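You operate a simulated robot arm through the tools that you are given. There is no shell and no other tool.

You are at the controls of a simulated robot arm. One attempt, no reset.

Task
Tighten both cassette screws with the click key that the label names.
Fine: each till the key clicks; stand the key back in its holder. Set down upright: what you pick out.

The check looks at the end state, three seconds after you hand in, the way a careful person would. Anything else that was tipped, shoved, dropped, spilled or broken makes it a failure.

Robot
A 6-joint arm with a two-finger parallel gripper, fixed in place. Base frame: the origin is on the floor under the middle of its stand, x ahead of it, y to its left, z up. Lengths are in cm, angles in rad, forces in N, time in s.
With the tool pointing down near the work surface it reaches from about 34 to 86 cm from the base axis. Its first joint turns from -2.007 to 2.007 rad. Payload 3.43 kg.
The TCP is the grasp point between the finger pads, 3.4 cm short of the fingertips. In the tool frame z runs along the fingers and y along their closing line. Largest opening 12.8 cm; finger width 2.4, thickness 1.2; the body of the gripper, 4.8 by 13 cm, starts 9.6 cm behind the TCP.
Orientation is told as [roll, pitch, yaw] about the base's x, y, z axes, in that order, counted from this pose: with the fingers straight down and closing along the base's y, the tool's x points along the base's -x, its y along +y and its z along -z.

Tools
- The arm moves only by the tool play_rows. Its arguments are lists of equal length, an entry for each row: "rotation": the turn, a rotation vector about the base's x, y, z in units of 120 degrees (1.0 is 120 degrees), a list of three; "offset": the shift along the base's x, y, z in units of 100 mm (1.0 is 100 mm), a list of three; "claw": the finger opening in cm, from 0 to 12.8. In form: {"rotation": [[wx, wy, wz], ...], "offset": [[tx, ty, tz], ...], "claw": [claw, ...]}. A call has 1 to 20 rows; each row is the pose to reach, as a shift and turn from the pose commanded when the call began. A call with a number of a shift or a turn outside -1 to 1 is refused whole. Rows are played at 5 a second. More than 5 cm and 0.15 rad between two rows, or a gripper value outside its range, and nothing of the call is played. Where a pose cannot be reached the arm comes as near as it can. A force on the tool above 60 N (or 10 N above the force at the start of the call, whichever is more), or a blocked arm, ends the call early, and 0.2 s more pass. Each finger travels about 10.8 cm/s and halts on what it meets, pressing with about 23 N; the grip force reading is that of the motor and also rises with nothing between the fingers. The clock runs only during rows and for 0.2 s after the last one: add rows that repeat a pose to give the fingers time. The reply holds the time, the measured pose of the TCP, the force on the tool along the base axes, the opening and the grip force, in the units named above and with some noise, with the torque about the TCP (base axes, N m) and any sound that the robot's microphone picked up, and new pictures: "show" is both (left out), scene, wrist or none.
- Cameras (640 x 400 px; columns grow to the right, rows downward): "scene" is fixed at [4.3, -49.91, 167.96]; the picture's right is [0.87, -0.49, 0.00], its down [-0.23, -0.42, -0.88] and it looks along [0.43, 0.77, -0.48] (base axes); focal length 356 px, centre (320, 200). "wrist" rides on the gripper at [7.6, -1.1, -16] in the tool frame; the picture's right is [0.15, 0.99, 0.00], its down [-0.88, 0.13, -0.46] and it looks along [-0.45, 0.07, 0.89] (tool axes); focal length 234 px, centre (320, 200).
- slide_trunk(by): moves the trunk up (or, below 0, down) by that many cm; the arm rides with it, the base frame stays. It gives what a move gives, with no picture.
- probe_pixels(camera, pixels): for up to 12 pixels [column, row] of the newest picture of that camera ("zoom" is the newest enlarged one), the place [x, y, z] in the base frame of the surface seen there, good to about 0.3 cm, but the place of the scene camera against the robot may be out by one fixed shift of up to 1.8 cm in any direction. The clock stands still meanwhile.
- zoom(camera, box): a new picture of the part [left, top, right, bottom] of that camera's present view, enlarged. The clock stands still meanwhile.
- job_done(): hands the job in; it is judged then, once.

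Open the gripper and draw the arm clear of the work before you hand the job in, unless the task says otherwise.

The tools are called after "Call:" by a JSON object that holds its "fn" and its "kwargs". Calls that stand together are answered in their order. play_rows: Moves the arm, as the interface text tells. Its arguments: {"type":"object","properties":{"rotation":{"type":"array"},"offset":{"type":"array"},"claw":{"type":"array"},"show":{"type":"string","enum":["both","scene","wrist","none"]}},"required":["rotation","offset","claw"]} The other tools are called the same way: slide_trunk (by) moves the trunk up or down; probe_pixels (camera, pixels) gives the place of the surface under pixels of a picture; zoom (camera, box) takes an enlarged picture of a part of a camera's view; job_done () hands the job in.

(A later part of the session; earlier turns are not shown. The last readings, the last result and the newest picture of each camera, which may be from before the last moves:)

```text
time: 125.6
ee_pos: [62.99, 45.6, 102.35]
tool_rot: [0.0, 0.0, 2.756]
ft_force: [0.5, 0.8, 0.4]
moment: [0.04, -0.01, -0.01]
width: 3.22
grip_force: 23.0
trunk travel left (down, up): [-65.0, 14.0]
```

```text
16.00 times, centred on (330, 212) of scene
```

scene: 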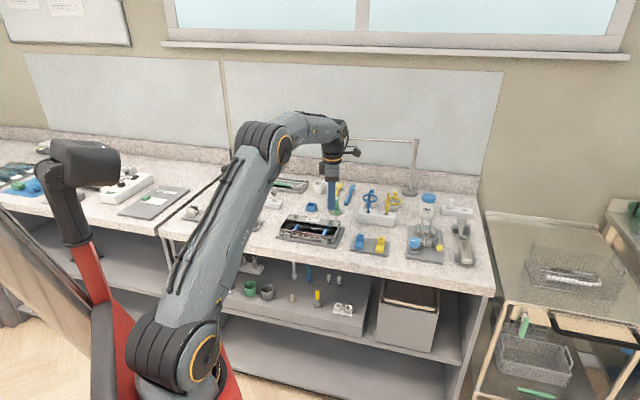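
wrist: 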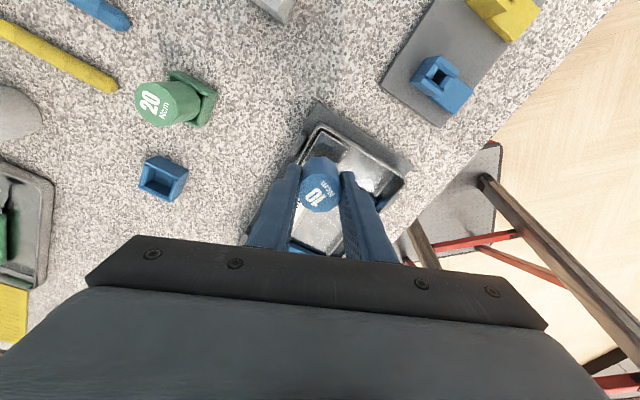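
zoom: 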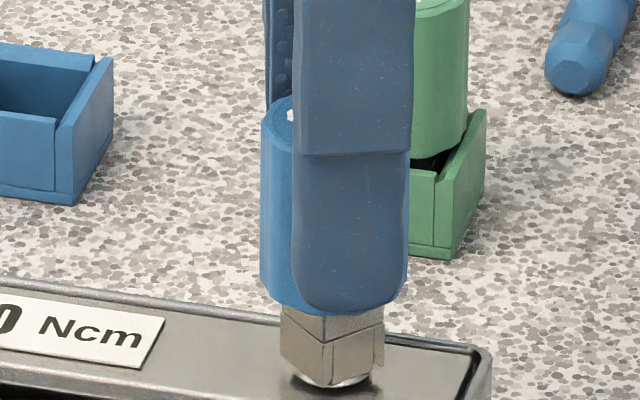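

Regripped at yaw 2.756 with no load. I continue clockwise 30° and check the shaft against the knob.

Call:
{"fn": "play_rows", "kwargs": {"rotation": [[0, 0, -0.05], [0, 0, -0.1], [0, 0, -0.15], [0, 0, -0.2], [0, 0, -0.25]], "offset": [[0, 0, 0], [0, 0, 0], [0, 0, 0], [0, 0, 0], [0, 0, 0]], "claw": [2.6, 2.6, 2.6, 2.6, 2.6], "show": "none"}}

Call:
{"fn": "zoom", "kwargs": {"camera": "scene", "box": [318, 200, 342, 224]}}

Call:
{"fn": "play_rows", "kwargs": {"rotation": [[0, 0, -0.05], [0, 0, -0.1], [0, 0, -0.15], [0, 0, -0.2], [0, 0, -0.25]], "offset": [[0, 0, 0], [0, 0, 0], [0, 0, 0], [0, 0, 0], [0, 0, 0]], "claw": [2.6, 2.6, 2.6, 2.6, 2.6], "show": "none"}}

Call:
{"fn": "zoom", "kwargs": {"camera": "scene", "box": [318, 200, 342, 224]}}

```text
time: 126.8
ee_pos: [62.89, 45.68, 102.25]
tool_rot: [0.0, -0.001, 2.23]
ft_force: [-0.7, 0.5, -1.3]
moment: [0.06, -0.01, 0.02]
width: 3.19
grip_force: 23.2
trunk travel left (down, up): [-65.0, 14.0]
```

```text
16.00 times, centred on (330, 212) of scene
```

zoom: 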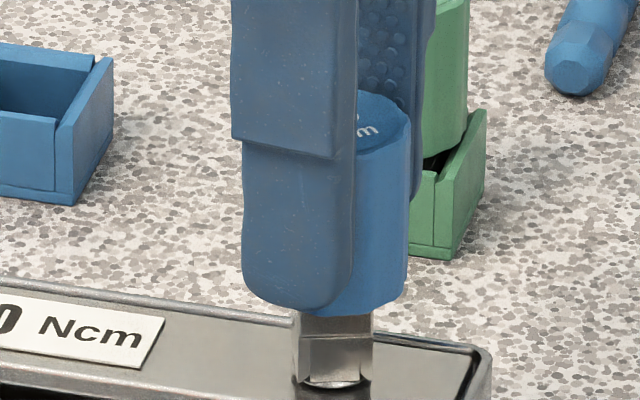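

```text
time: 128.0
ee_pos: [63.03, 45.63, 102.24]
tool_rot: [-0.001, -0.001, 1.707]
ft_force: [-0.8, 1.5, -1.4]
moment: [0.11, 0.05, -0.01]
width: 3.23
grip_force: 23.5
trunk travel left (down, up): [-65.0, 14.0]
```

```text
16.00 times, centred on (330, 212) of scene
```

zoom: 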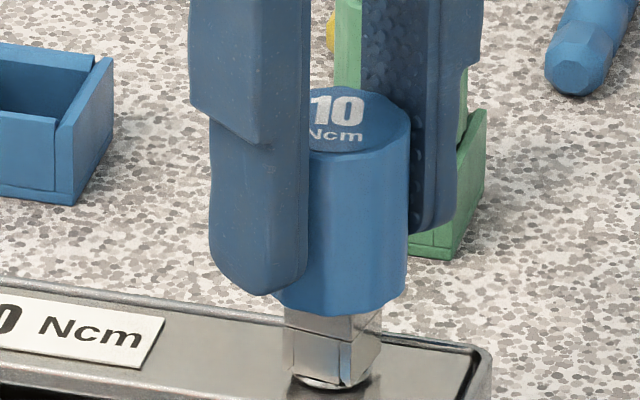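

Screw 2 keeps following (about 300° of head turn). I continue with 30° bites, watching for seat and click.

Call:
{"fn": "play_rows", "kwargs": {"rotation": [[0, 0, -0.05], [0, 0, -0.1], [0, 0, -0.15], [0, 0, -0.2], [0, 0, -0.25]], "offset": [[0, 0, 0], [0, 0, 0], [0, 0, 0], [0, 0, 0], [0, 0, 0]], "claw": [2.6, 2.6, 2.6, 2.6, 2.6], "show": "none"}}

Call:
{"fn": "zoom", "kwargs": {"camera": "scene", "box": [318, 200, 342, 224]}}

Call:
{"fn": "play_rows", "kwargs": {"rotation": [[0, 0, -0.05], [0, 0, -0.1], [0, 0, -0.15], [0, 0, -0.2], [0, 0, -0.25]], "offset": [[0, 0, 0], [0, 0, 0], [0, 0, 0], [0, 0, 0], [0, 0, 0]], "claw": [2.6, 2.6, 2.6, 2.6, 2.6], "show": "none"}}

Call:
{"fn": "zoom", "kwargs": {"camera": "scene", "box": [318, 200, 342, 224]}}

```text
time: 129.2
ee_pos: [62.96, 45.61, 102.37]
tool_rot: [0.001, -0.001, 1.184]
ft_force: [0.8, 1.1, -0.6]
moment: [0.08, -0.05, 0.07]
width: 3.19
grip_force: 23.0
trunk travel left (down, up): [-65.0, 14.0]
```

```text
16.00 times, centred on (330, 212) of scene
```

zoom: 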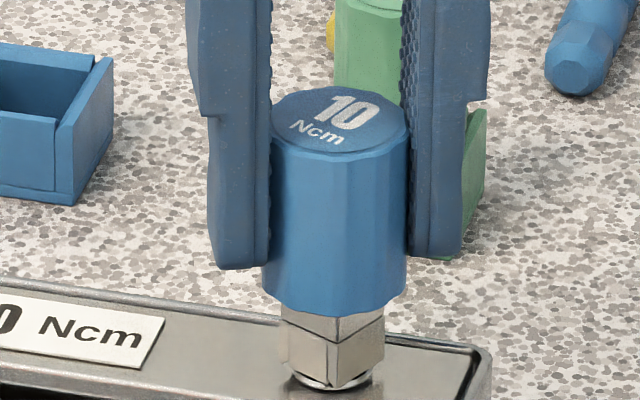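

```text
time: 130.4
ee_pos: [63.0, 45.54, 102.38]
tool_rot: [0.0, 0.0, 0.659]
ft_force: [5.0, 1.9, 0.7]
moment: [0.07, -0.23, 0.06]
width: 3.18
grip_force: 23.3
trunk travel left (down, up): [-65.0, 14.0]
```

```text
16.00 times, centred on (330, 212) of scene
```

zoom: 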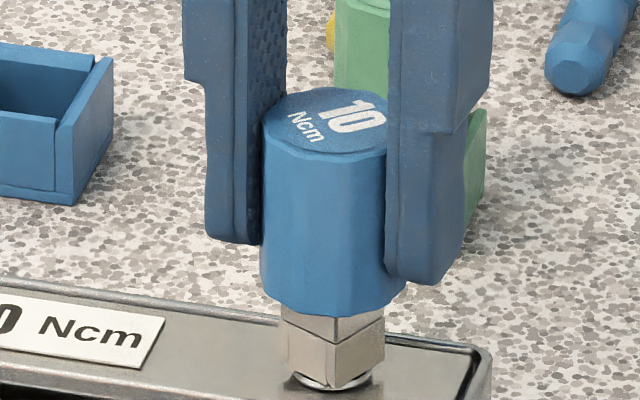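

Screw 2 is now seated too (shaft stands still between the last two pictures, torque ≈0.06), again without a click. I test the clutch's nature with a very slow turn: if torque stays, it is true friction; if it vanishes, it depends on speed.

Call:
{"fn": "play_rows", "kwargs": {"rotation": [[0, 0, -0.006], [0, 0, -0.012], [0, 0, -0.018], [0, 0, -0.024], [0, 0, -0.03], [0, 0, -0.036], [0, 0, -0.042], [0, 0, -0.048], [0, 0, -0.054], [0, 0, -0.06], [0, 0, -0.066], [0, 0, -0.072], [0, 0, -0.078], [0, 0, -0.084], [0, 0, -0.09]], "offset": [[0, 0, 0], [0, 0, 0], [0, 0, 0], [0, 0, 0], [0, 0, 0], [0, 0, 0], [0, 0, 0], [0, 0, 0], [0, 0, 0], [0, 0, 0], [0, 0, 0], [0, 0, 0], [0, 0, 0], [0, 0, 0], [0, 0, 0]], "claw": [2.6, 2.6, 2.6, 2.6, 2.6, 2.6, 2.6, 2.6, 2.6, 2.6, 2.6, 2.6, 2.6, 2.6, 2.6], "show": "none"}}

Call:
{"fn": "zoom", "kwargs": {"camera": "scene", "box": [318, 200, 342, 224]}}

Call:
{"fn": "play_rows", "kwargs": {"rotation": [[0, 0, -0.0715], [0, 0, -0.143], [0, 0, -0.2145], [0, 0, -0.286]], "offset": [[0, 0, 0], [0, 0, 0], [0, 0, 0], [0, 0, 0]], "claw": [2.6, 2.6, 2.6, 2.6], "show": "none"}}

Call:
{"fn": "zoom", "kwargs": {"camera": "scene", "box": [318, 200, 342, 224]}}

```text
time: 133.6
ee_pos: [63.04, 45.62, 102.39]
tool_rot: [0.0, 0.001, 0.475]
ft_force: [5.2, 2.3, 0.5]
moment: [0.04, -0.28, 0.04]
width: 3.2
grip_force: 23.0
trunk travel left (down, up): [-65.0, 14.0]
```

```text
16.00 times, centred on (330, 212) of scene
```

zoom: 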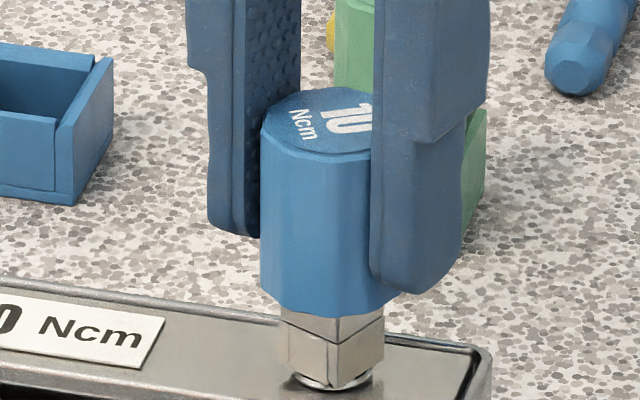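

```text
time: 134.6
ee_pos: [63.01, 45.61, 102.28]
tool_rot: [0.001, 0.0, -0.13]
ft_force: [3.6, 1.1, 0.2]
moment: [0.03, -0.21, 0.08]
width: 3.21
grip_force: 22.6
trunk travel left (down, up): [-65.0, 14.0]
```

```text
16.00 times, centred on (330, 212) of scene
```

zoom: 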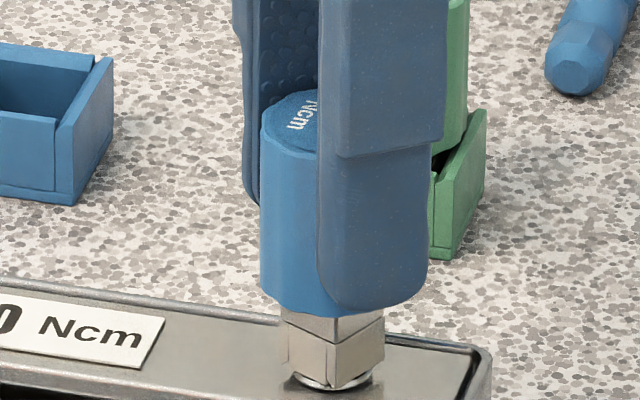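

Slow turning reads 0.04, fast 0.08 N m — noisy. I repeat several slow single-row turns and then fast ones to compare the torque properly.

Call:
{"fn": "play_rows", "kwargs": {"rotation": [[0, 0, -0.005], [0, 0, -0.01]], "offset": [[0, 0, 0], [0, 0, 0]], "claw": [2.6, 2.6], "show": "none"}}

Call:
{"fn": "play_rows", "kwargs": {"rotation": [[0, 0, -0.005], [0, 0, -0.01]], "offset": [[0, 0, 0], [0, 0, 0]], "claw": [2.6, 2.6], "show": "none"}}

Call:
{"fn": "play_rows", "kwargs": {"rotation": [[0, 0, -0.005], [0, 0, -0.01]], "offset": [[0, 0, 0], [0, 0, 0]], "claw": [2.6, 2.6], "show": "none"}}

Call:
{"fn": "play_rows", "kwargs": {"rotation": [[0, 0, -0.0715]], "offset": [[0, 0, 0]], "claw": [2.6], "show": "none"}}

Call:
{"fn": "play_rows", "kwargs": {"rotation": [[0, 0, -0.0715]], "offset": [[0, 0, 0]], "claw": [2.6], "show": "none"}}

Call:
{"fn": "play_rows", "kwargs": {"rotation": [[0, 0, -0.0715]], "offset": [[0, 0, 0]], "claw": [2.6], "show": "none"}}

```text
time: 135.2
ee_pos: [63.0, 45.63, 102.44]
tool_rot: [0.0, 0.0, -0.148]
ft_force: [2.5, 0.1, -0.2]
moment: [-0.01, -0.19, 0.05]
width: 3.21
grip_force: 22.8
trunk travel left (down, up): [-65.0, 14.0]
```

```text
time: 135.8
ee_pos: [63.04, 45.58, 102.3]
tool_rot: [0.0, -0.001, -0.169]
ft_force: [2.6, -1.0, -1.2]
moment: [-0.1, -0.14, 0.05]
width: 3.2
grip_force: 23.0
trunk travel left (down, up): [-65.0, 14.0]
```

```text
time: 136.4
ee_pos: [63.01, 45.66, 102.33]
tool_rot: [-0.001, 0.0, -0.191]
ft_force: [2.6, 0.2, -0.4]
moment: [-0.01, -0.11, 0.07]
width: 3.19
grip_force: 23.5
trunk travel left (down, up): [-65.0, 14.0]
```

```text
time: 136.8
ee_pos: [62.9, 45.64, 102.25]
tool_rot: [-0.002, -0.001, -0.341]
ft_force: [1.6, -0.1, -0.9]
moment: [-0.03, -0.11, 0.08]
width: 3.18
grip_force: 23.1
trunk travel left (down, up): [-65.0, 14.0]
```

```text
time: 137.2
ee_pos: [63.01, 45.56, 102.39]
tool_rot: [0.002, 0.001, -0.489]
ft_force: [2.4, -1.0, 0.1]
moment: [-0.01, -0.08, 0.04]
width: 3.2
grip_force: 22.8
trunk travel left (down, up): [-65.0, 14.0]
```

```text
time: 137.6
ee_pos: [62.96, 45.67, 102.26]
tool_rot: [0.0, 0.0, -0.64]
ft_force: [0.3, -0.1, -0.3]
moment: [-0.06, 0.0, 0.04]
width: 3.18
grip_force: 23.2
trunk travel left (down, up): [-65.0, 14.0]
```

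Torque is ≈0.055 N m both slow and fast, so the clutch slips at a constant friction. I look closely at screw 1's flange again and at screw 2 under the key to judge whether they are truly seated.

Call:
{"fn": "zoom", "kwargs": {"camera": "scene", "box": [290, 212, 302, 222]}}

Call:
{"fn": "zoom", "kwargs": {"camera": "scene", "box": [324, 214, 338, 226]}}

Call:
{"fn": "zoom", "kwargs": {"camera": "wrist", "box": [220, 60, 420, 220]}}

```text
16.00 times, centred on (296, 217) of scene
```

zoom: 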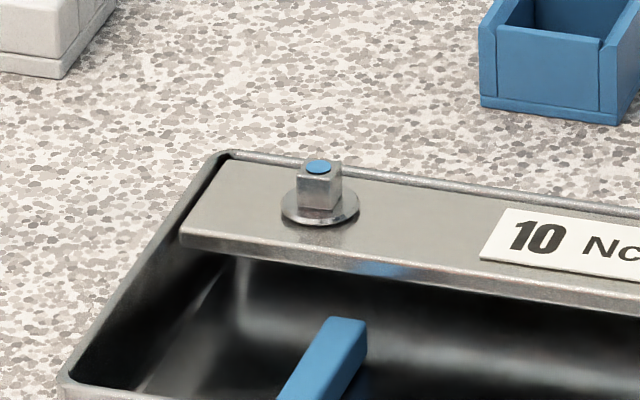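

```text
16.00 times, centred on (331, 220) of scene
```

zoom: 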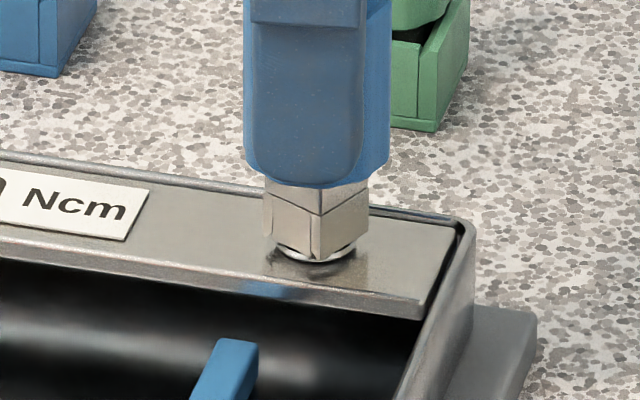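

```text
2.50 times, centred on (320, 140) of wrist
```

zoom: 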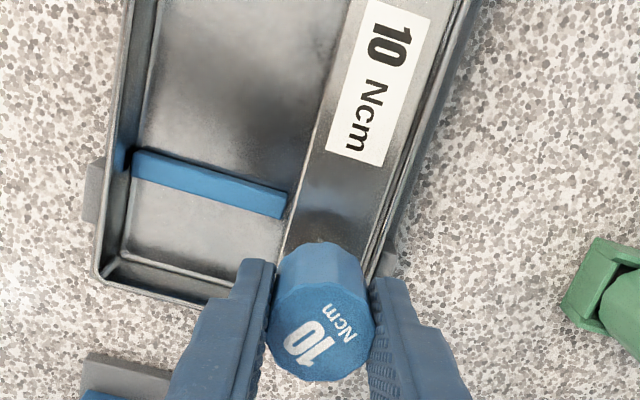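

Both flanges look seated and the torque stays constant while slipping. I continue the clockwise slip on screw 2 down to the yaw limit to accumulate more slip in this engagement, listening for the click.

Call:
{"fn": "play_rows", "kwargs": {"rotation": [[0, 0, -0.0715], [0, 0, -0.143], [0, 0, -0.2145], [0, 0, -0.286], [0, 0, -0.3575], [0, 0, -0.429], [0, 0, -0.5], [0, 0, -0.571], [0, 0, -0.642], [0, 0, -0.69]], "offset": [[0, 0, 0], [0, 0, 0], [0, 0, 0], [0, 0, 0], [0, 0, 0], [0, 0, 0], [0, 0, 0], [0, 0, 0], [0, 0, 0], [0, 0, 0]], "claw": [2.6, 2.6, 2.6, 2.6, 2.6, 2.6, 2.6, 2.6, 2.6, 2.6], "show": "none"}}

Call:
{"fn": "zoom", "kwargs": {"camera": "scene", "box": [318, 200, 342, 224]}}

```text
time: 139.8
ee_pos: [63.01, 45.52, 102.33]
tool_rot: [0.002, 0.001, -2.085]
ft_force: [-0.1, 0.2, 0.7]
moment: [-0.01, -0.02, 0.1]
width: 3.19
grip_force: 23.2
trunk travel left (down, up): [-65.0, 14.0]
```

```text
16.00 times, centred on (330, 212) of scene
```

zoom: 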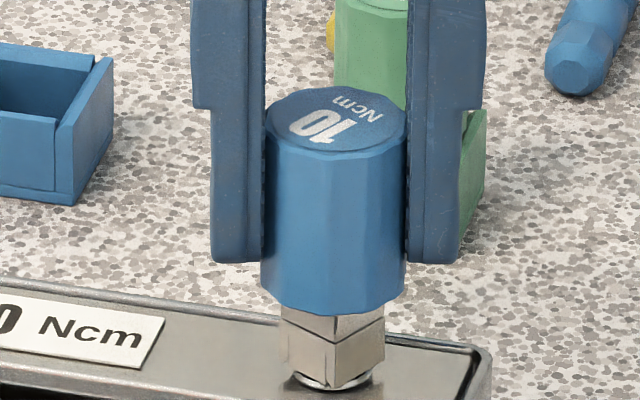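

Torque reads 0.10 N m now with no side load. I turn slightly further in small steps to read it again.

Call:
{"fn": "play_rows", "kwargs": {"rotation": [[0, 0, -0.01], [0, 0, -0.02]], "offset": [[0, 0, 0], [0, 0, 0]], "claw": [2.6, 2.6], "show": "none"}}

Call:
{"fn": "play_rows", "kwargs": {"rotation": [[0, 0, -0.01], [0, 0, -0.02]], "offset": [[0, 0, 0], [0, 0, 0]], "claw": [2.6, 2.6], "show": "none"}}

Call:
{"fn": "play_rows", "kwargs": {"rotation": [[0, 0, -0.01], [0, 0, -0.02]], "offset": [[0, 0, 0], [0, 0, 0]], "claw": [2.6, 2.6], "show": "none"}}

```text
time: 140.4
ee_pos: [62.96, 45.64, 102.34]
tool_rot: [0.002, -0.001, -2.126]
ft_force: [1.4, -0.1, -0.2]
moment: [0.03, -0.03, 0.04]
width: 3.22
grip_force: 23.0
trunk travel left (down, up): [-65.0, 14.0]
```

```text
time: 141.0
ee_pos: [62.93, 45.58, 102.34]
tool_rot: [0.0, -0.001, -2.169]
ft_force: [2.4, -0.5, -0.1]
moment: [0.01, -0.14, 0.08]
width: 3.2
grip_force: 23.7
trunk travel left (down, up): [-65.0, 14.0]
```

```text
time: 141.6
ee_pos: [62.98, 45.68, 102.35]
tool_rot: [0.001, 0.0, -2.21]
ft_force: [3.9, 0.7, 0.5]
moment: [0.03, -0.24, 0.05]
width: 3.22
grip_force: 22.9
trunk travel left (down, up): [-65.0, 14.0]
```

Torque stays ≈0.06 while slipping. I free the wedge by turning back 26° and lift the key off screw 2 to inspect its head and flange.

Call:
{"fn": "play_rows", "kwargs": {"rotation": [[0, 0, 0.055], [0, 0, 0.11], [0, 0, 0.165], [0, 0, 0.22], [0, 0, 0.22], [0, 0, 0.22], [0, 0, 0.22], [0, 0, 0.22], [0, 0, 0.22], [0, 0, 0.22]], "offset": [[0, 0, 0], [0, 0, 0], [0, 0, 0], [0, 0, 0], [0, 0, 0.05], [0, 0, 0.1], [0, 0, 0.15], [0, 0, 0.2], [0, 0, 0.25], [0, 0, 0.25]], "claw": [2.6, 2.6, 2.6, 2.6, 2.6, 2.6, 2.6, 2.6, 2.6, 2.6], "show": "none"}}

Call:
{"fn": "zoom", "kwargs": {"camera": "scene", "box": [318, 204, 342, 228]}}

Call:
{"fn": "zoom", "kwargs": {"camera": "wrist", "box": [280, 130, 360, 180]}}

```text
time: 143.8
ee_pos: [63.08, 45.73, 104.76]
tool_rot: [-0.001, 0.0, -1.748]
ft_force: [0.0, 0.0, 0.0]
moment: [-0.03, 0.02, 0.0]
width: 3.18
grip_force: 22.9
trunk travel left (down, up): [-65.0, 14.0]
```

```text
16.00 times, centred on (330, 216) of scene
```

zoom: 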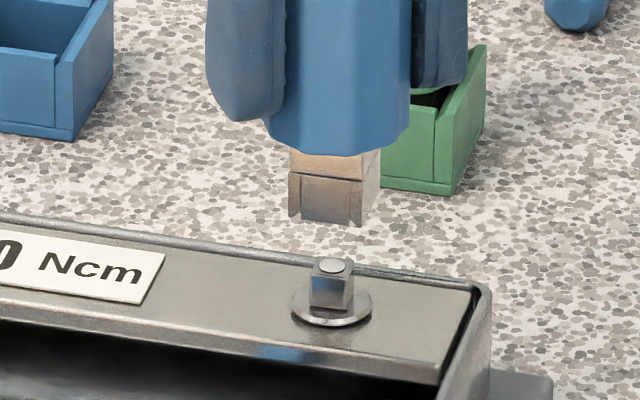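

```text
8.00 times, centred on (320, 155) of wrist
```

zoom: 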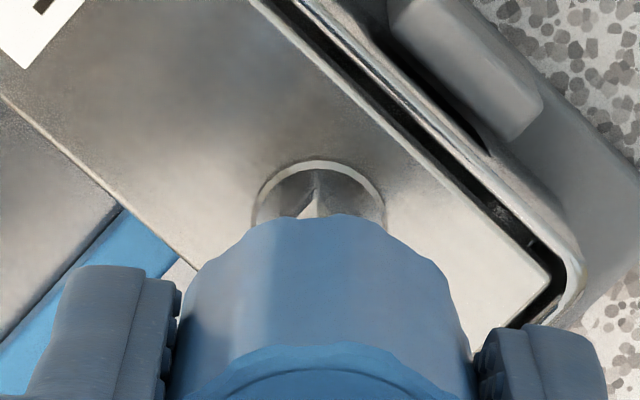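

Screw 2 now sits flush as well (no yellow band), its dot unchanged. I lower the key fully onto screw 2 again, release, and bring the gripper round for a long continuous turn without lifting.

Call:
{"fn": "play_rows", "kwargs": {"rotation": [[0, 0, 0], [0, 0, 0], [0, 0, 0], [0, 0, 0], [0, 0, 0], [0, 0, 0]], "offset": [[0, 0, -0.07], [0, 0, -0.14], [0, 0, -0.2], [0, 0, -0.25], [0, 0, -0.28], [0, 0, -0.28]], "claw": [2.6, 2.6, 2.6, 2.6, 2.6, 2.6], "show": "none"}}

Call:
{"fn": "zoom", "kwargs": {"camera": "scene", "box": [318, 204, 342, 228]}}

```text
time: 145.2
ee_pos: [63.02, 45.53, 102.17]
tool_rot: [0.0, 0.003, -1.749]
ft_force: [-2.2, -1.5, 14.0]
moment: [-0.05, 0.14, -0.02]
width: 3.2
grip_force: 22.7
trunk travel left (down, up): [-65.0, 14.0]
```

```text
16.00 times, centred on (330, 216) of scene
```

zoom: 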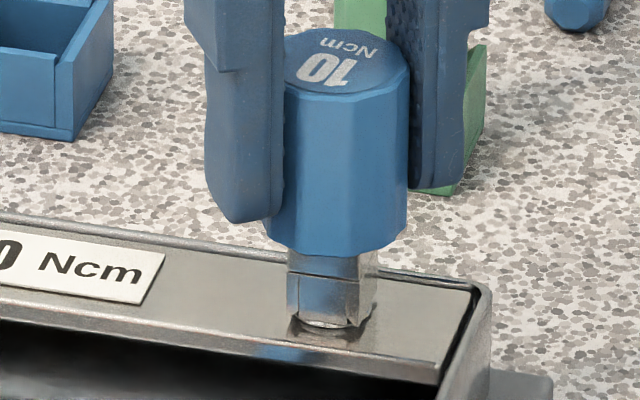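

Fully down with 14 N contact. I release, turn the open gripper back to yaw ≈2.8 and regrip.

Call:
{"fn": "play_rows", "kwargs": {"rotation": [[0, 0, 0], [0, 0, 0], [0, 0, 0], [0, 0, 0.07], [0, 0, 0.14], [0, 0, 0.21], [0, 0, 0.28], [0, 0, 0.35], [0, 0, 0.42], [0, 0, 0.49], [0, 0, 0.56], [0, 0, 0.63], [0, 0, 0.7], [0, 0, 0.77], [0, 0, 0.84], [0, 0, 0.91], [0, 0, 0.98]], "offset": [[0, 0, 0], [0, 0, 0], [0, 0, 0], [0, 0, 0], [0, 0, 0], [0, 0, 0], [0, 0, 0], [0, 0, 0], [0, 0, 0], [0, 0, 0], [0, 0, 0], [0, 0, 0], [0, 0, 0], [0, 0, 0], [0, 0, 0], [0, 0, 0], [0, 0, 0]], "claw": [3.3, 4.2, 5.5, 5.5, 5.5, 5.5, 5.5, 5.5, 5.5, 5.5, 5.5, 5.5, 5.5, 5.5, 5.5, 5.5, 5.5], "show": "none"}}

Call:
{"fn": "play_rows", "kwargs": {"rotation": [[0, 0, 0.07], [0, 0, 0.14], [0, 0, 0.21], [0, 0, 0.28], [0, 0, 0.35], [0, 0, 0.42], [0, 0, 0.49], [0, 0, 0.56], [0, 0, 0.63], [0, 0, 0.7], [0, 0, 0.77], [0, 0, 0.84], [0, 0, 0.91], [0, 0, 0.98]], "offset": [[0, 0, 0], [0, 0, 0], [0, 0, 0], [0, 0, 0], [0, 0, 0], [0, 0, 0], [0, 0, 0], [0, 0, 0], [0, 0, 0], [0, 0, 0], [0, 0, 0], [0, 0, 0], [0, 0, 0], [0, 0, 0]], "claw": [5.5, 5.5, 5.5, 5.5, 5.5, 5.5, 5.5, 5.5, 5.5, 5.5, 5.5, 5.5, 5.5, 5.5], "show": "wrist"}}

Call:
{"fn": "zoom", "kwargs": {"camera": "wrist", "box": [240, 100, 400, 220]}}

Call:
{"fn": "zoom", "kwargs": {"camera": "scene", "box": [318, 200, 342, 224]}}

```text
time: 148.8
ee_pos: [63.02, 45.7, 101.99]
tool_rot: [0.0, 0.001, 0.306]
ft_force: [-0.3, -0.4, -0.8]
moment: [-0.01, 0.02, 0.04]
width: 5.52
grip_force: 0.1
trunk travel left (down, up): [-65.0, 14.0]
```

```text
time: 151.8
ee_pos: [62.95, 45.58, 101.97]
tool_rot: [0.0, -0.001, 2.361]
ft_force: [-0.7, 0.2, -0.9]
moment: [-0.01, 0.01, -0.01]
width: 5.47
grip_force: 0.1
trunk travel left (down, up): [-65.0, 14.0]
```

wrist: 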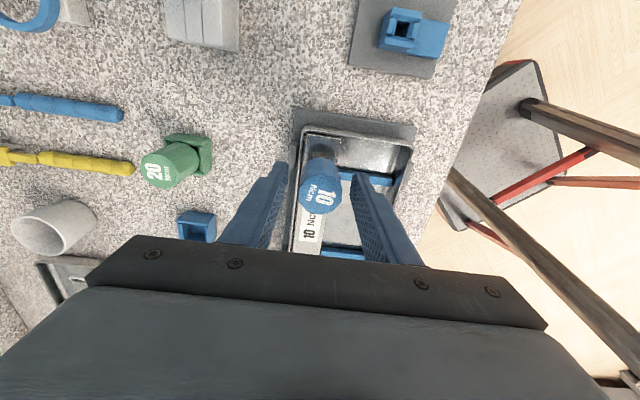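

```text
3.33 times, centred on (320, 160) of wrist
```

zoom: 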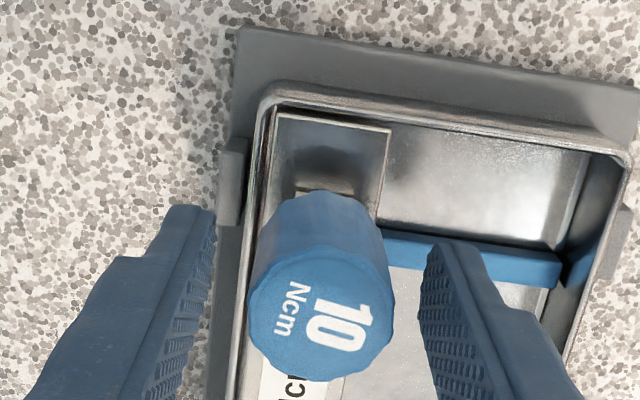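

```text
16.00 times, centred on (330, 212) of scene
```

zoom: 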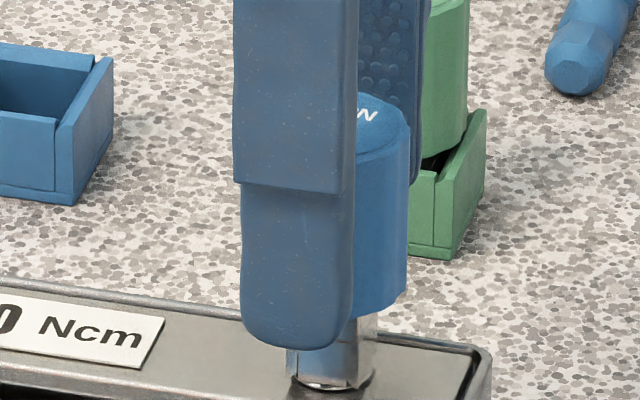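

The key is standing; I turn the open gripper on to yaw ≈3.4 for maximum range and regrip.

Call:
{"fn": "play_rows", "kwargs": {"rotation": [[0, 0, 0.07], [0, 0, 0.14], [0, 0, 0.21], [0, 0, 0.28], [0, 0, 0.35], [0, 0, 0.42], [0, 0, 0.49], [0, 0, 0.49], [0, 0, 0.49], [0, 0, 0.49], [0, 0, 0.49], [0, 0, 0.49]], "offset": [[0, 0, 0], [0, 0, 0], [0, 0, 0], [0, 0, 0], [0, 0, 0], [0, 0, 0], [0, 0, 0], [0, 0, 0], [0, 0, 0], [0, 0, 0], [0, 0, 0], [0, 0, 0]], "claw": [5.5, 5.5, 5.5, 5.5, 5.5, 5.5, 5.5, 4.5, 3.8, 3.3, 2.8, 2.6], "show": "none"}}

Call:
{"fn": "play_rows", "kwargs": {"rotation": [[0, 0, -0.0715], [0, 0, -0.143], [0, 0, -0.2145], [0, 0, -0.286], [0, 0, -0.3575], [0, 0, -0.429], [0, 0, -0.5], [0, 0, -0.571], [0, 0, -0.642], [0, 0, -0.713], [0, 0, -0.784], [0, 0, -0.855], [0, 0, -0.926], [0, 0, -0.997]], "offset": [[0, 0, 0], [0, 0, 0], [0, 0, 0], [0, 0, 0], [0, 0, 0], [0, 0, 0], [0, 0, 0], [0, 0, 0], [0, 0, 0], [0, 0, 0], [0, 0, 0], [0, 0, 0], [0, 0, 0], [0, 0, 0]], "claw": [2.6, 2.6, 2.6, 2.6, 2.6, 2.6, 2.6, 2.6, 2.6, 2.6, 2.6, 2.6, 2.6, 2.6], "show": "none"}}

Call:
{"fn": "zoom", "kwargs": {"camera": "scene", "box": [318, 200, 342, 224]}}

```text
time: 154.4
ee_pos: [62.95, 45.62, 102.03]
tool_rot: [0.0, -0.001, -2.901]
ft_force: [-0.4, 0.1, 0.4]
moment: [0.0, -0.02, -0.01]
width: 3.23
grip_force: 23.4
trunk travel left (down, up): [-65.0, 14.0]
```

```text
time: 157.4
ee_pos: [62.97, 45.63, 101.99]
tool_rot: [0.0, 0.0, 1.292]
ft_force: [2.1, -0.7, 2.2]
moment: [-0.02, -0.19, 0.07]
width: 3.24
grip_force: 23.1
trunk travel left (down, up): [-65.0, 14.0]
```

```text
16.00 times, centred on (330, 212) of scene
```

zoom: 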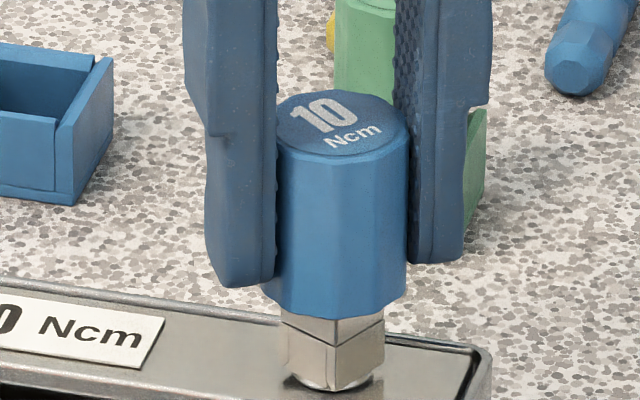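

No click in the first 120°. I continue the sweep for another 190° in two calls.

Call:
{"fn": "play_rows", "kwargs": {"rotation": [[0, 0, -0.0715], [0, 0, -0.143], [0, 0, -0.2145], [0, 0, -0.286], [0, 0, -0.3575], [0, 0, -0.429], [0, 0, -0.5], [0, 0, -0.571], [0, 0, -0.642], [0, 0, -0.713], [0, 0, -0.784], [0, 0, -0.855]], "offset": [[0, 0, 0], [0, 0, 0], [0, 0, 0], [0, 0, 0], [0, 0, 0], [0, 0, 0], [0, 0, 0], [0, 0, 0], [0, 0, 0], [0, 0, 0], [0, 0, 0], [0, 0, 0]], "claw": [2.6, 2.6, 2.6, 2.6, 2.6, 2.6, 2.6, 2.6, 2.6, 2.6, 2.6, 2.6], "show": "none"}}

Call:
{"fn": "play_rows", "kwargs": {"rotation": [[0, 0, -0.0715], [0, 0, -0.143], [0, 0, -0.2145], [0, 0, -0.286], [0, 0, -0.3575], [0, 0, -0.429], [0, 0, -0.5], [0, 0, -0.571], [0, 0, -0.642], [0, 0, -0.713], [0, 0, -0.76]], "offset": [[0, 0, 0], [0, 0, 0], [0, 0, 0], [0, 0, 0], [0, 0, 0], [0, 0, 0], [0, 0, 0], [0, 0, 0], [0, 0, 0], [0, 0, 0], [0, 0, 0]], "claw": [2.6, 2.6, 2.6, 2.6, 2.6, 2.6, 2.6, 2.6, 2.6, 2.6, 2.6], "show": "none"}}

Call:
{"fn": "zoom", "kwargs": {"camera": "scene", "box": [318, 200, 342, 224]}}

```text
time: 160.0
ee_pos: [63.0, 45.64, 102.01]
tool_rot: [0.0, 0.002, -0.5]
ft_force: [0.8, -1.9, 1.3]
moment: [-0.1, -0.03, 0.03]
width: 3.2
grip_force: 23.3
trunk travel left (down, up): [-65.0, 14.0]
```

```text
time: 162.4
ee_pos: [63.03, 45.64, 102.07]
tool_rot: [0.001, 0.0, -2.091]
ft_force: [4.1, 2.0, 0.5]
moment: [0.1, -0.24, 0.06]
width: 3.23
grip_force: 23.5
trunk travel left (down, up): [-65.0, 14.0]
```

```text
16.00 times, centred on (330, 212) of scene
```

zoom: 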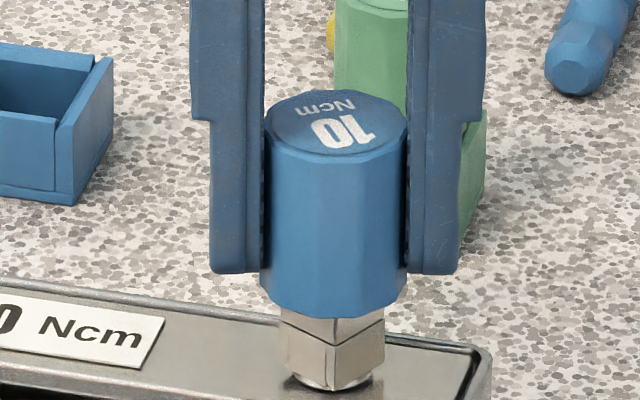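

Still no click after ~290° of continuous slip, centred and fully down. I test the clutch at a ten times slower rate to learn whether its torque is rate-dependent.

Call:
{"fn": "play_rows", "kwargs": {"rotation": [[0, 0, -0.001], [0, 0, -0.002], [0, 0, -0.003], [0, 0, -0.004], [0, 0, -0.005], [0, 0, -0.006], [0, 0, -0.007], [0, 0, -0.008], [0, 0, -0.009], [0, 0, -0.01], [0, 0, -0.011], [0, 0, -0.012], [0, 0, -0.013], [0, 0, -0.014], [0, 0, -0.015], [0, 0, -0.016], [0, 0, -0.017], [0, 0, -0.018]], "offset": [[0, 0, 0], [0, 0, 0], [0, 0, 0], [0, 0, 0], [0, 0, 0], [0, 0, 0], [0, 0, 0], [0, 0, 0], [0, 0, 0], [0, 0, 0], [0, 0, 0], [0, 0, 0], [0, 0, 0], [0, 0, 0], [0, 0, 0], [0, 0, 0], [0, 0, 0], [0, 0, 0]], "claw": [2.6, 2.6, 2.6, 2.6, 2.6, 2.6, 2.6, 2.6, 2.6, 2.6, 2.6, 2.6, 2.6, 2.6, 2.6, 2.6, 2.6, 2.6], "show": "none"}}

Call:
{"fn": "play_rows", "kwargs": {"rotation": [[0, 0, -0.001]], "offset": [[0, 0, 0]], "claw": [2.6], "show": "none"}}

Call:
{"fn": "play_rows", "kwargs": {"rotation": [[0, 0, -0.001]], "offset": [[0, 0, 0]], "claw": [2.6], "show": "none"}}

Call:
{"fn": "play_rows", "kwargs": {"rotation": [[0, 0, -0.001]], "offset": [[0, 0, 0]], "claw": [2.6], "show": "none"}}

```text
time: 166.2
ee_pos: [62.88, 45.56, 101.96]
tool_rot: [0.0, 0.0, -2.127]
ft_force: [4.1, 1.6, 0.8]
moment: [0.04, -0.27, 0.04]
width: 3.21
grip_force: 23.0
trunk travel left (down, up): [-65.0, 14.0]
```

```text
time: 166.6
ee_pos: [63.0, 45.62, 102.08]
tool_rot: [0.0, 0.0, -2.128]
ft_force: [5.1, 0.2, 1.4]
moment: [0.06, -0.27, 0.04]
width: 3.23
grip_force: 23.0
trunk travel left (down, up): [-65.0, 14.0]
```

```text
time: 167.0
ee_pos: [63.02, 45.68, 102.07]
tool_rot: [-0.001, 0.0, -2.129]
ft_force: [3.8, 1.5, 0.3]
moment: [0.05, -0.24, 0.02]
width: 3.23
grip_force: 23.6
trunk travel left (down, up): [-65.0, 14.0]
```

```text
time: 167.4
ee_pos: [62.99, 45.63, 102.02]
tool_rot: [0.0, 0.001, -2.132]
ft_force: [4.4, 0.0, 0.3]
moment: [0.01, -0.2, 0.05]
width: 3.22
grip_force: 23.1
trunk travel left (down, up): [-65.0, 14.0]
```

The clutch torque is ≈0.05 even at 0.01 rad/s. Now that both screws hold the plate, screw 1 may have loosened relative to its seat, so I free the key from screw 2 and return to screw 1 to turn it again.

Call:
{"fn": "play_rows", "kwargs": {"rotation": [[0, 0, 0.055], [0, 0, 0.11], [0, 0, 0.165], [0, 0, 0.21], [0, 0, 0.21], [0, 0, 0.21], [0, 0, 0.21], [0, 0, 0.21], [0, 0, 0.21], [0, 0, 0.21]], "offset": [[0, 0, 0], [0, 0, 0], [0, 0, 0], [0, 0, 0], [0, 0, 0.06], [0, 0, 0.12], [0, 0, 0.18], [0, 0, 0.25], [0, 0, 0.32], [0, 0, 0.36]], "claw": [2.6, 2.6, 2.6, 2.6, 2.6, 2.6, 2.6, 2.6, 2.6, 2.6], "show": "none"}}

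Call:
{"fn": "play_rows", "kwargs": {"rotation": [[0, 0, 0.07], [0, 0, 0.14], [0, 0, 0.21], [0, 0, 0.28], [0, 0, 0.35], [0, 0, 0.42], [0, 0, 0.49], [0, 0, 0.56], [0, 0, 0.63], [0, 0, 0.7], [0, 0, 0.77], [0, 0, 0.84], [0, 0, 0.91], [0, 0, 0.98]], "offset": [[-0.06, 0.06, 0], [-0.13, 0.13, 0], [-0.2, 0.2, 0], [-0.27, 0.27, 0], [-0.34, 0.34, 0], [-0.41, 0.41, 0], [-0.48, 0.48, 0], [-0.55, 0.55, 0], [-0.62, 0.62, 0], [-0.69, 0.69, 0], [-0.76, 0.76, 0], [-0.83, 0.83, 0], [-0.9, 0.9, 0], [-0.96, 0.957, 0]], "claw": [2.6, 2.6, 2.6, 2.6, 2.6, 2.6, 2.6, 2.6, 2.6, 2.6, 2.6, 2.6, 2.6, 2.6], "show": "none"}}

Call:
{"fn": "play_rows", "kwargs": {"rotation": [[0, 0, 0.07], [0, 0, 0.14], [0, 0, 0.21], [0, 0, 0.28], [0, 0, 0.35], [0, 0, 0.42], [0, 0, 0.49], [0, 0, 0.555], [0, 0, 0.555]], "offset": [[0, 0, 0], [0, 0, 0], [0, 0, 0], [0, 0, 0], [0, 0, 0], [0, 0, 0], [0, 0, 0], [0, 0, 0], [0, 0, 0]], "claw": [2.6, 2.6, 2.6, 2.6, 2.6, 2.6, 2.6, 2.6, 2.6], "show": "both"}}

Call:
{"fn": "zoom", "kwargs": {"camera": "scene", "box": [284, 200, 308, 224]}}

Call:
{"fn": "zoom", "kwargs": {"camera": "scene", "box": [318, 204, 342, 228]}}

```text
time: 169.6
ee_pos: [63.06, 45.68, 105.62]
tool_rot: [-0.002, 0.0, -1.693]
ft_force: [-0.3, -0.4, -0.6]
moment: [-0.01, -0.03, 0.03]
width: 3.22
grip_force: 23.1
trunk travel left (down, up): [-65.0, 14.0]
```

```text
time: 172.6
ee_pos: [53.44, 55.22, 105.59]
tool_rot: [0.001, -0.002, 0.362]
ft_force: [0.3, -0.9, -0.7]
moment: [0.02, 0.01, 0.01]
width: 3.23
grip_force: 23.1
trunk travel left (down, up): [-65.0, 14.0]
```

```text
time: 174.6
ee_pos: [53.41, 55.31, 105.57]
tool_rot: [0.0, 0.0, 1.523]
ft_force: [0.0, -1.6, -0.9]
moment: [-0.01, 0.03, 0.04]
width: 3.2
grip_force: 22.8
trunk travel left (down, up): [-65.0, 14.0]
```

scene: 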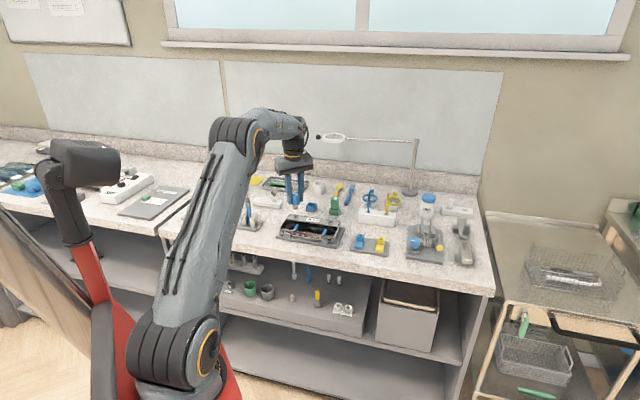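
wrist: 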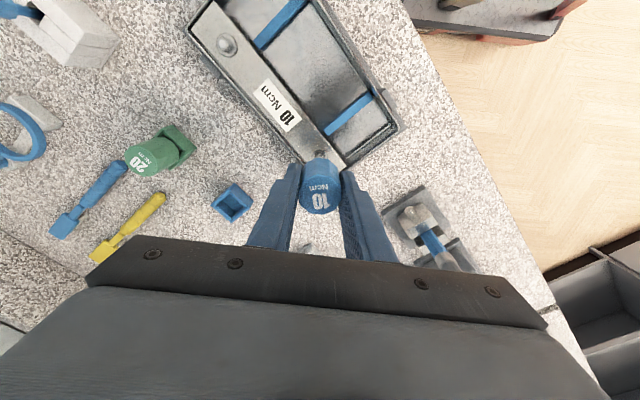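

```text
16.00 times, centred on (296, 212) of scene
```

zoom: 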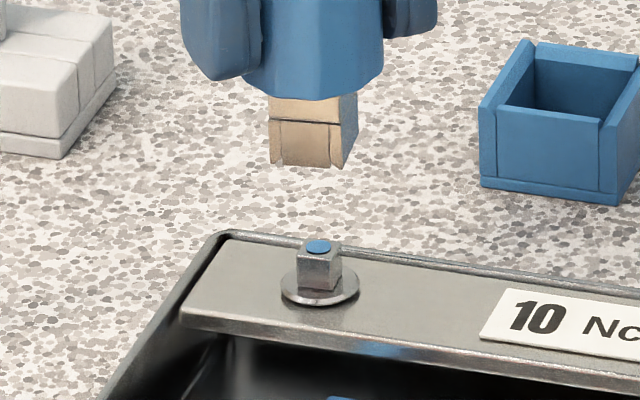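

```text
16.00 times, centred on (330, 216) of scene
```

zoom: 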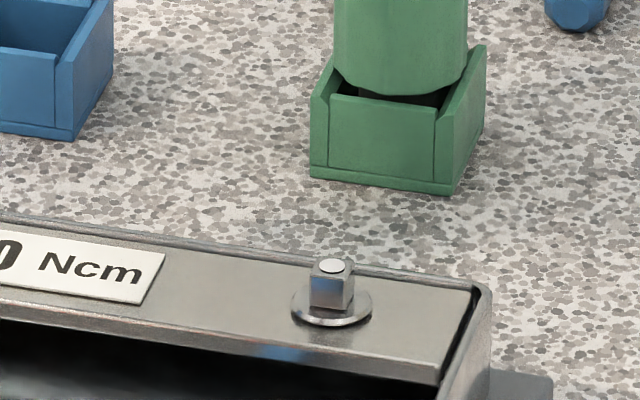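

At screw 1 the shaft and head orientations agree (~10–14° right face visible), the head being ~0.15 cm to the right. I shift (+0.11,−0.06) and descend onto it.

Call:
{"fn": "play_rows", "kwargs": {"rotation": [[0, 0, 0], [0, 0, 0], [0, 0, 0], [0, 0, 0], [0, 0, 0], [0, 0, 0], [0, 0, 0], [0, 0, 0]], "offset": [[0.011, -0.006, -0.07], [0.011, -0.006, -0.14], [0.011, -0.006, -0.19], [0.011, -0.006, -0.24], [0.011, -0.006, -0.28], [0.011, -0.006, -0.32], [0.011, -0.006, -0.34], [0.011, -0.006, -0.34]], "claw": [2.6, 2.6, 2.6, 2.6, 2.6, 2.6, 2.6, 2.6], "show": "none"}}

Call:
{"fn": "zoom", "kwargs": {"camera": "scene", "box": [284, 200, 308, 224]}}

```text
time: 176.4
ee_pos: [53.43, 55.19, 102.24]
tool_rot: [0.0, 0.0, 1.522]
ft_force: [-1.2, 0.9, -0.2]
moment: [0.08, 0.03, 0.01]
width: 3.24
grip_force: 22.8
trunk travel left (down, up): [-65.0, 14.0]
```

```text
16.00 times, centred on (296, 212) of scene
```

zoom: 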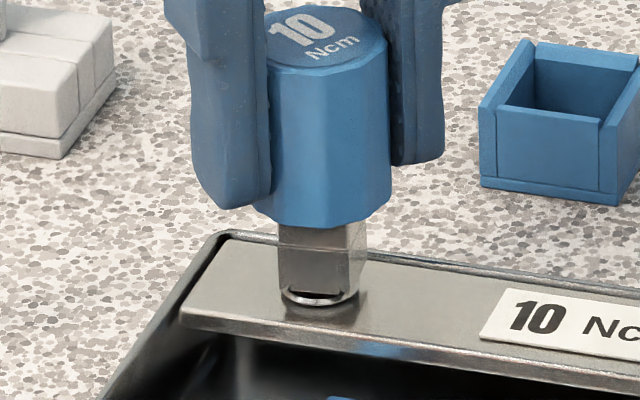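

Engaged with little load. I turn 60° clockwise and watch whether screw 1 moves on or clicks.

Call:
{"fn": "play_rows", "kwargs": {"rotation": [[0, 0, -0.05], [0, 0, -0.1], [0, 0, -0.15], [0, 0, -0.2], [0, 0, -0.25], [0, 0, -0.3]], "offset": [[0, 0, 0], [0, 0, 0], [0, 0, 0], [0, 0, 0], [0, 0, 0], [0, 0, 0]], "claw": [2.6, 2.6, 2.6, 2.6, 2.6, 2.6], "show": "none"}}

Call:
{"fn": "zoom", "kwargs": {"camera": "scene", "box": [284, 200, 308, 224]}}

Call:
{"fn": "play_rows", "kwargs": {"rotation": [[0, 0, -0.05], [0, 0, -0.1], [0, 0, -0.15], [0, 0, -0.2], [0, 0, -0.25], [0, 0, -0.3]], "offset": [[0, 0, 0], [0, 0, 0], [0, 0, 0], [0, 0, 0], [0, 0, 0], [0, 0, 0]], "claw": [2.6, 2.6, 2.6, 2.6, 2.6, 2.6], "show": "none"}}

Call:
{"fn": "zoom", "kwargs": {"camera": "scene", "box": [284, 200, 308, 224]}}

```text
time: 177.8
ee_pos: [53.29, 55.18, 102.27]
tool_rot: [0.0, 0.001, 0.892]
ft_force: [-6.5, 4.9, -0.1]
moment: [0.25, 0.37, 0.02]
width: 3.19
grip_force: 23.5
trunk travel left (down, up): [-65.0, 14.0]
```

```text
16.00 times, centred on (296, 212) of scene
```

zoom: 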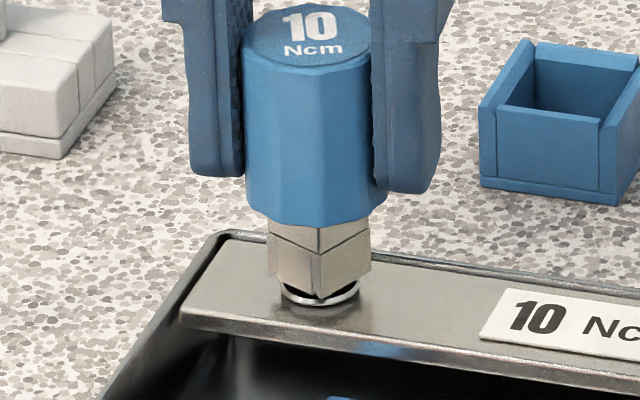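

```text
time: 179.2
ee_pos: [53.44, 55.21, 102.26]
tool_rot: [0.0, 0.0, 0.264]
ft_force: [-8.5, 9.4, 0.8]
moment: [0.49, 0.51, 0.05]
width: 3.22
grip_force: 23.4
trunk travel left (down, up): [-65.0, 14.0]
```

```text
16.00 times, centred on (296, 212) of scene
```

zoom: 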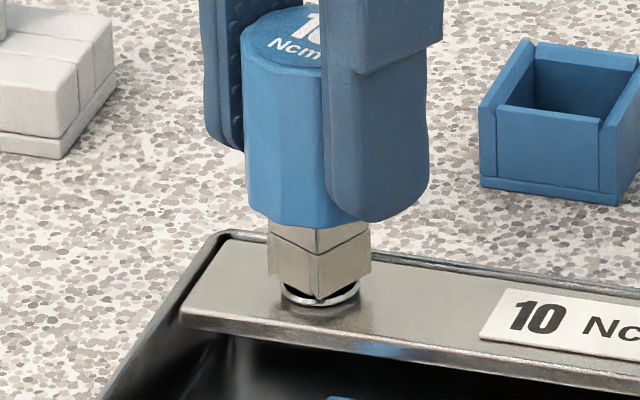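

Screw 1 is also still stuck, with some side load. I recentre by (−0.08,+0.09), press down firmly (~20 N) and turn slowly to see if pressing lets it seat further.

Call:
{"fn": "play_rows", "kwargs": {"rotation": [[0, 0, 0], [0, 0, 0], [0, 0, 0], [0, 0, 0]], "offset": [[-0.008, 0.009, -0.01], [-0.008, 0.009, -0.02], [-0.008, 0.009, -0.03], [-0.008, 0.009, -0.036]], "claw": [2.6, 2.6, 2.6, 2.6], "show": "none"}}

Call:
{"fn": "play_rows", "kwargs": {"rotation": [[0, 0, -0.03], [0, 0, -0.06], [0, 0, -0.09], [0, 0, -0.12], [0, 0, -0.15], [0, 0, -0.18]], "offset": [[0, 0, 0], [0, 0, 0], [0, 0, 0], [0, 0, 0], [0, 0, 0], [0, 0, 0]], "claw": [2.6, 2.6, 2.6, 2.6, 2.6, 2.6], "show": "none"}}

Call:
{"fn": "zoom", "kwargs": {"camera": "scene", "box": [284, 200, 308, 224]}}

```text
time: 180.2
ee_pos: [53.44, 55.12, 102.0]
tool_rot: [-0.001, -0.004, 0.265]
ft_force: [-5.1, 4.4, 13.3]
moment: [0.23, 0.25, 0.0]
width: 3.23
grip_force: 22.7
trunk travel left (down, up): [-65.0, 14.0]
```

```text
time: 181.6
ee_pos: [53.31, 55.06, 101.87]
tool_rot: [0.003, 0.0, -0.113]
ft_force: [-0.6, 3.8, 18.3]
moment: [0.17, -0.02, 0.01]
width: 3.17
grip_force: 22.8
trunk travel left (down, up): [-65.0, 14.0]
```

```text
16.00 times, centred on (296, 212) of scene
```

zoom: 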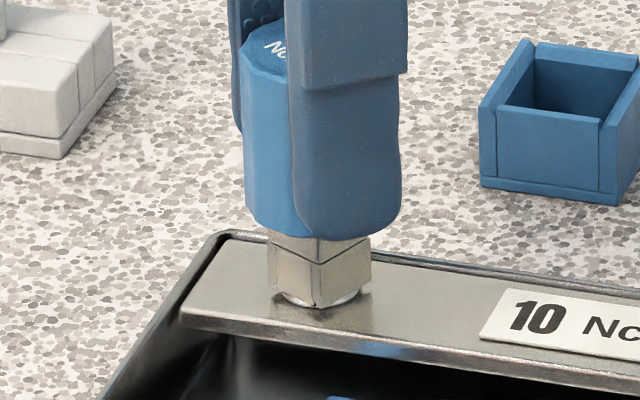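

No click and no movement. As a test I will back screw 1 off somewhat and retighten it with full replies; first I relieve the down-force and turn 115° anticlockwise.

Call:
{"fn": "play_rows", "kwargs": {"rotation": [[0, 0, 0], [0, 0, 0.06], [0, 0, 0.12], [0, 0, 0.18], [0, 0, 0.24], [0, 0, 0.3], [0, 0, 0.36], [0, 0, 0.42], [0, 0, 0.48], [0, 0, 0.54]], "offset": [[0, 0, 0.015], [0, 0, 0.015], [0, 0, 0.015], [0, 0, 0.015], [0, 0, 0.015], [0, 0, 0.015], [0, 0, 0.015], [0, 0, 0.015], [0, 0, 0.015], [0, 0, 0.015]], "claw": [2.6, 2.6, 2.6, 2.6, 2.6, 2.6, 2.6, 2.6, 2.6, 2.6], "show": "wrist"}}

Call:
{"fn": "zoom", "kwargs": {"camera": "scene", "box": [284, 200, 308, 224]}}

Call:
{"fn": "play_rows", "kwargs": {"rotation": [[0, 0, 0.06], [0, 0, 0.12], [0, 0, 0.18], [0, 0, 0.24], [0, 0, 0.3], [0, 0, 0.36], [0, 0, 0.42]], "offset": [[0, 0, 0], [0, 0, 0], [0, 0, 0], [0, 0, 0], [0, 0, 0], [0, 0, 0], [0, 0, 0]], "claw": [2.6, 2.6, 2.6, 2.6, 2.6, 2.6, 2.6], "show": "wrist"}}

Call:
{"fn": "zoom", "kwargs": {"camera": "scene", "box": [284, 200, 308, 224]}}

```text
time: 183.8
ee_pos: [53.48, 55.27, 102.08]
tool_rot: [0.0, 0.0, 1.021]
ft_force: [0.7, 7.6, 4.6]
moment: [0.42, -0.09, 0.01]
width: 3.22
grip_force: 22.7
trunk travel left (down, up): [-65.0, 14.0]
```

wrist: 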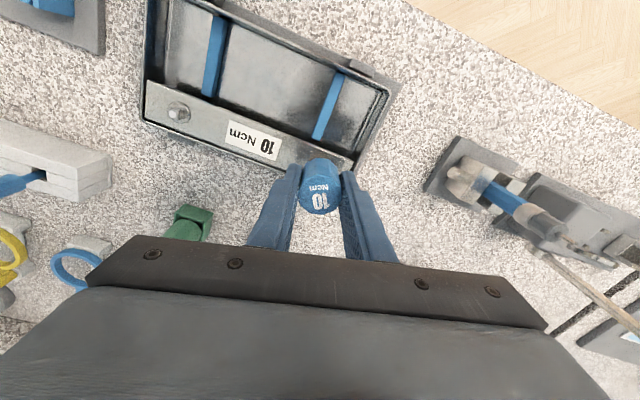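

```text
16.00 times, centred on (296, 212) of scene
```

zoom: 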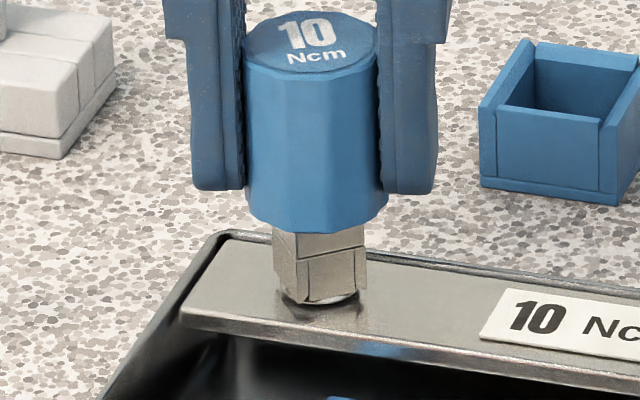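

```text
time: 185.4
ee_pos: [53.39, 55.22, 102.03]
tool_rot: [0.001, 0.0, 1.9]
ft_force: [-0.1, 5.7, 8.4]
moment: [0.34, 0.02, -0.01]
width: 3.18
grip_force: 23.2
trunk travel left (down, up): [-65.0, 14.0]
```

wrist: 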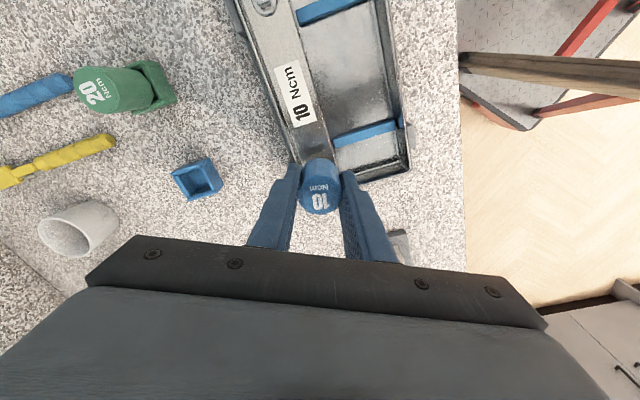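

```text
16.00 times, centred on (296, 212) of scene
```

zoom: 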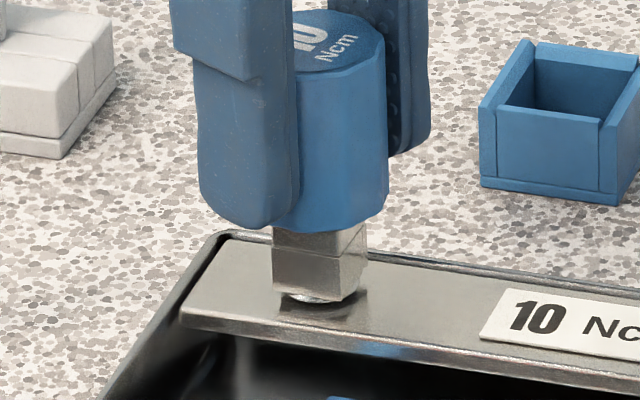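

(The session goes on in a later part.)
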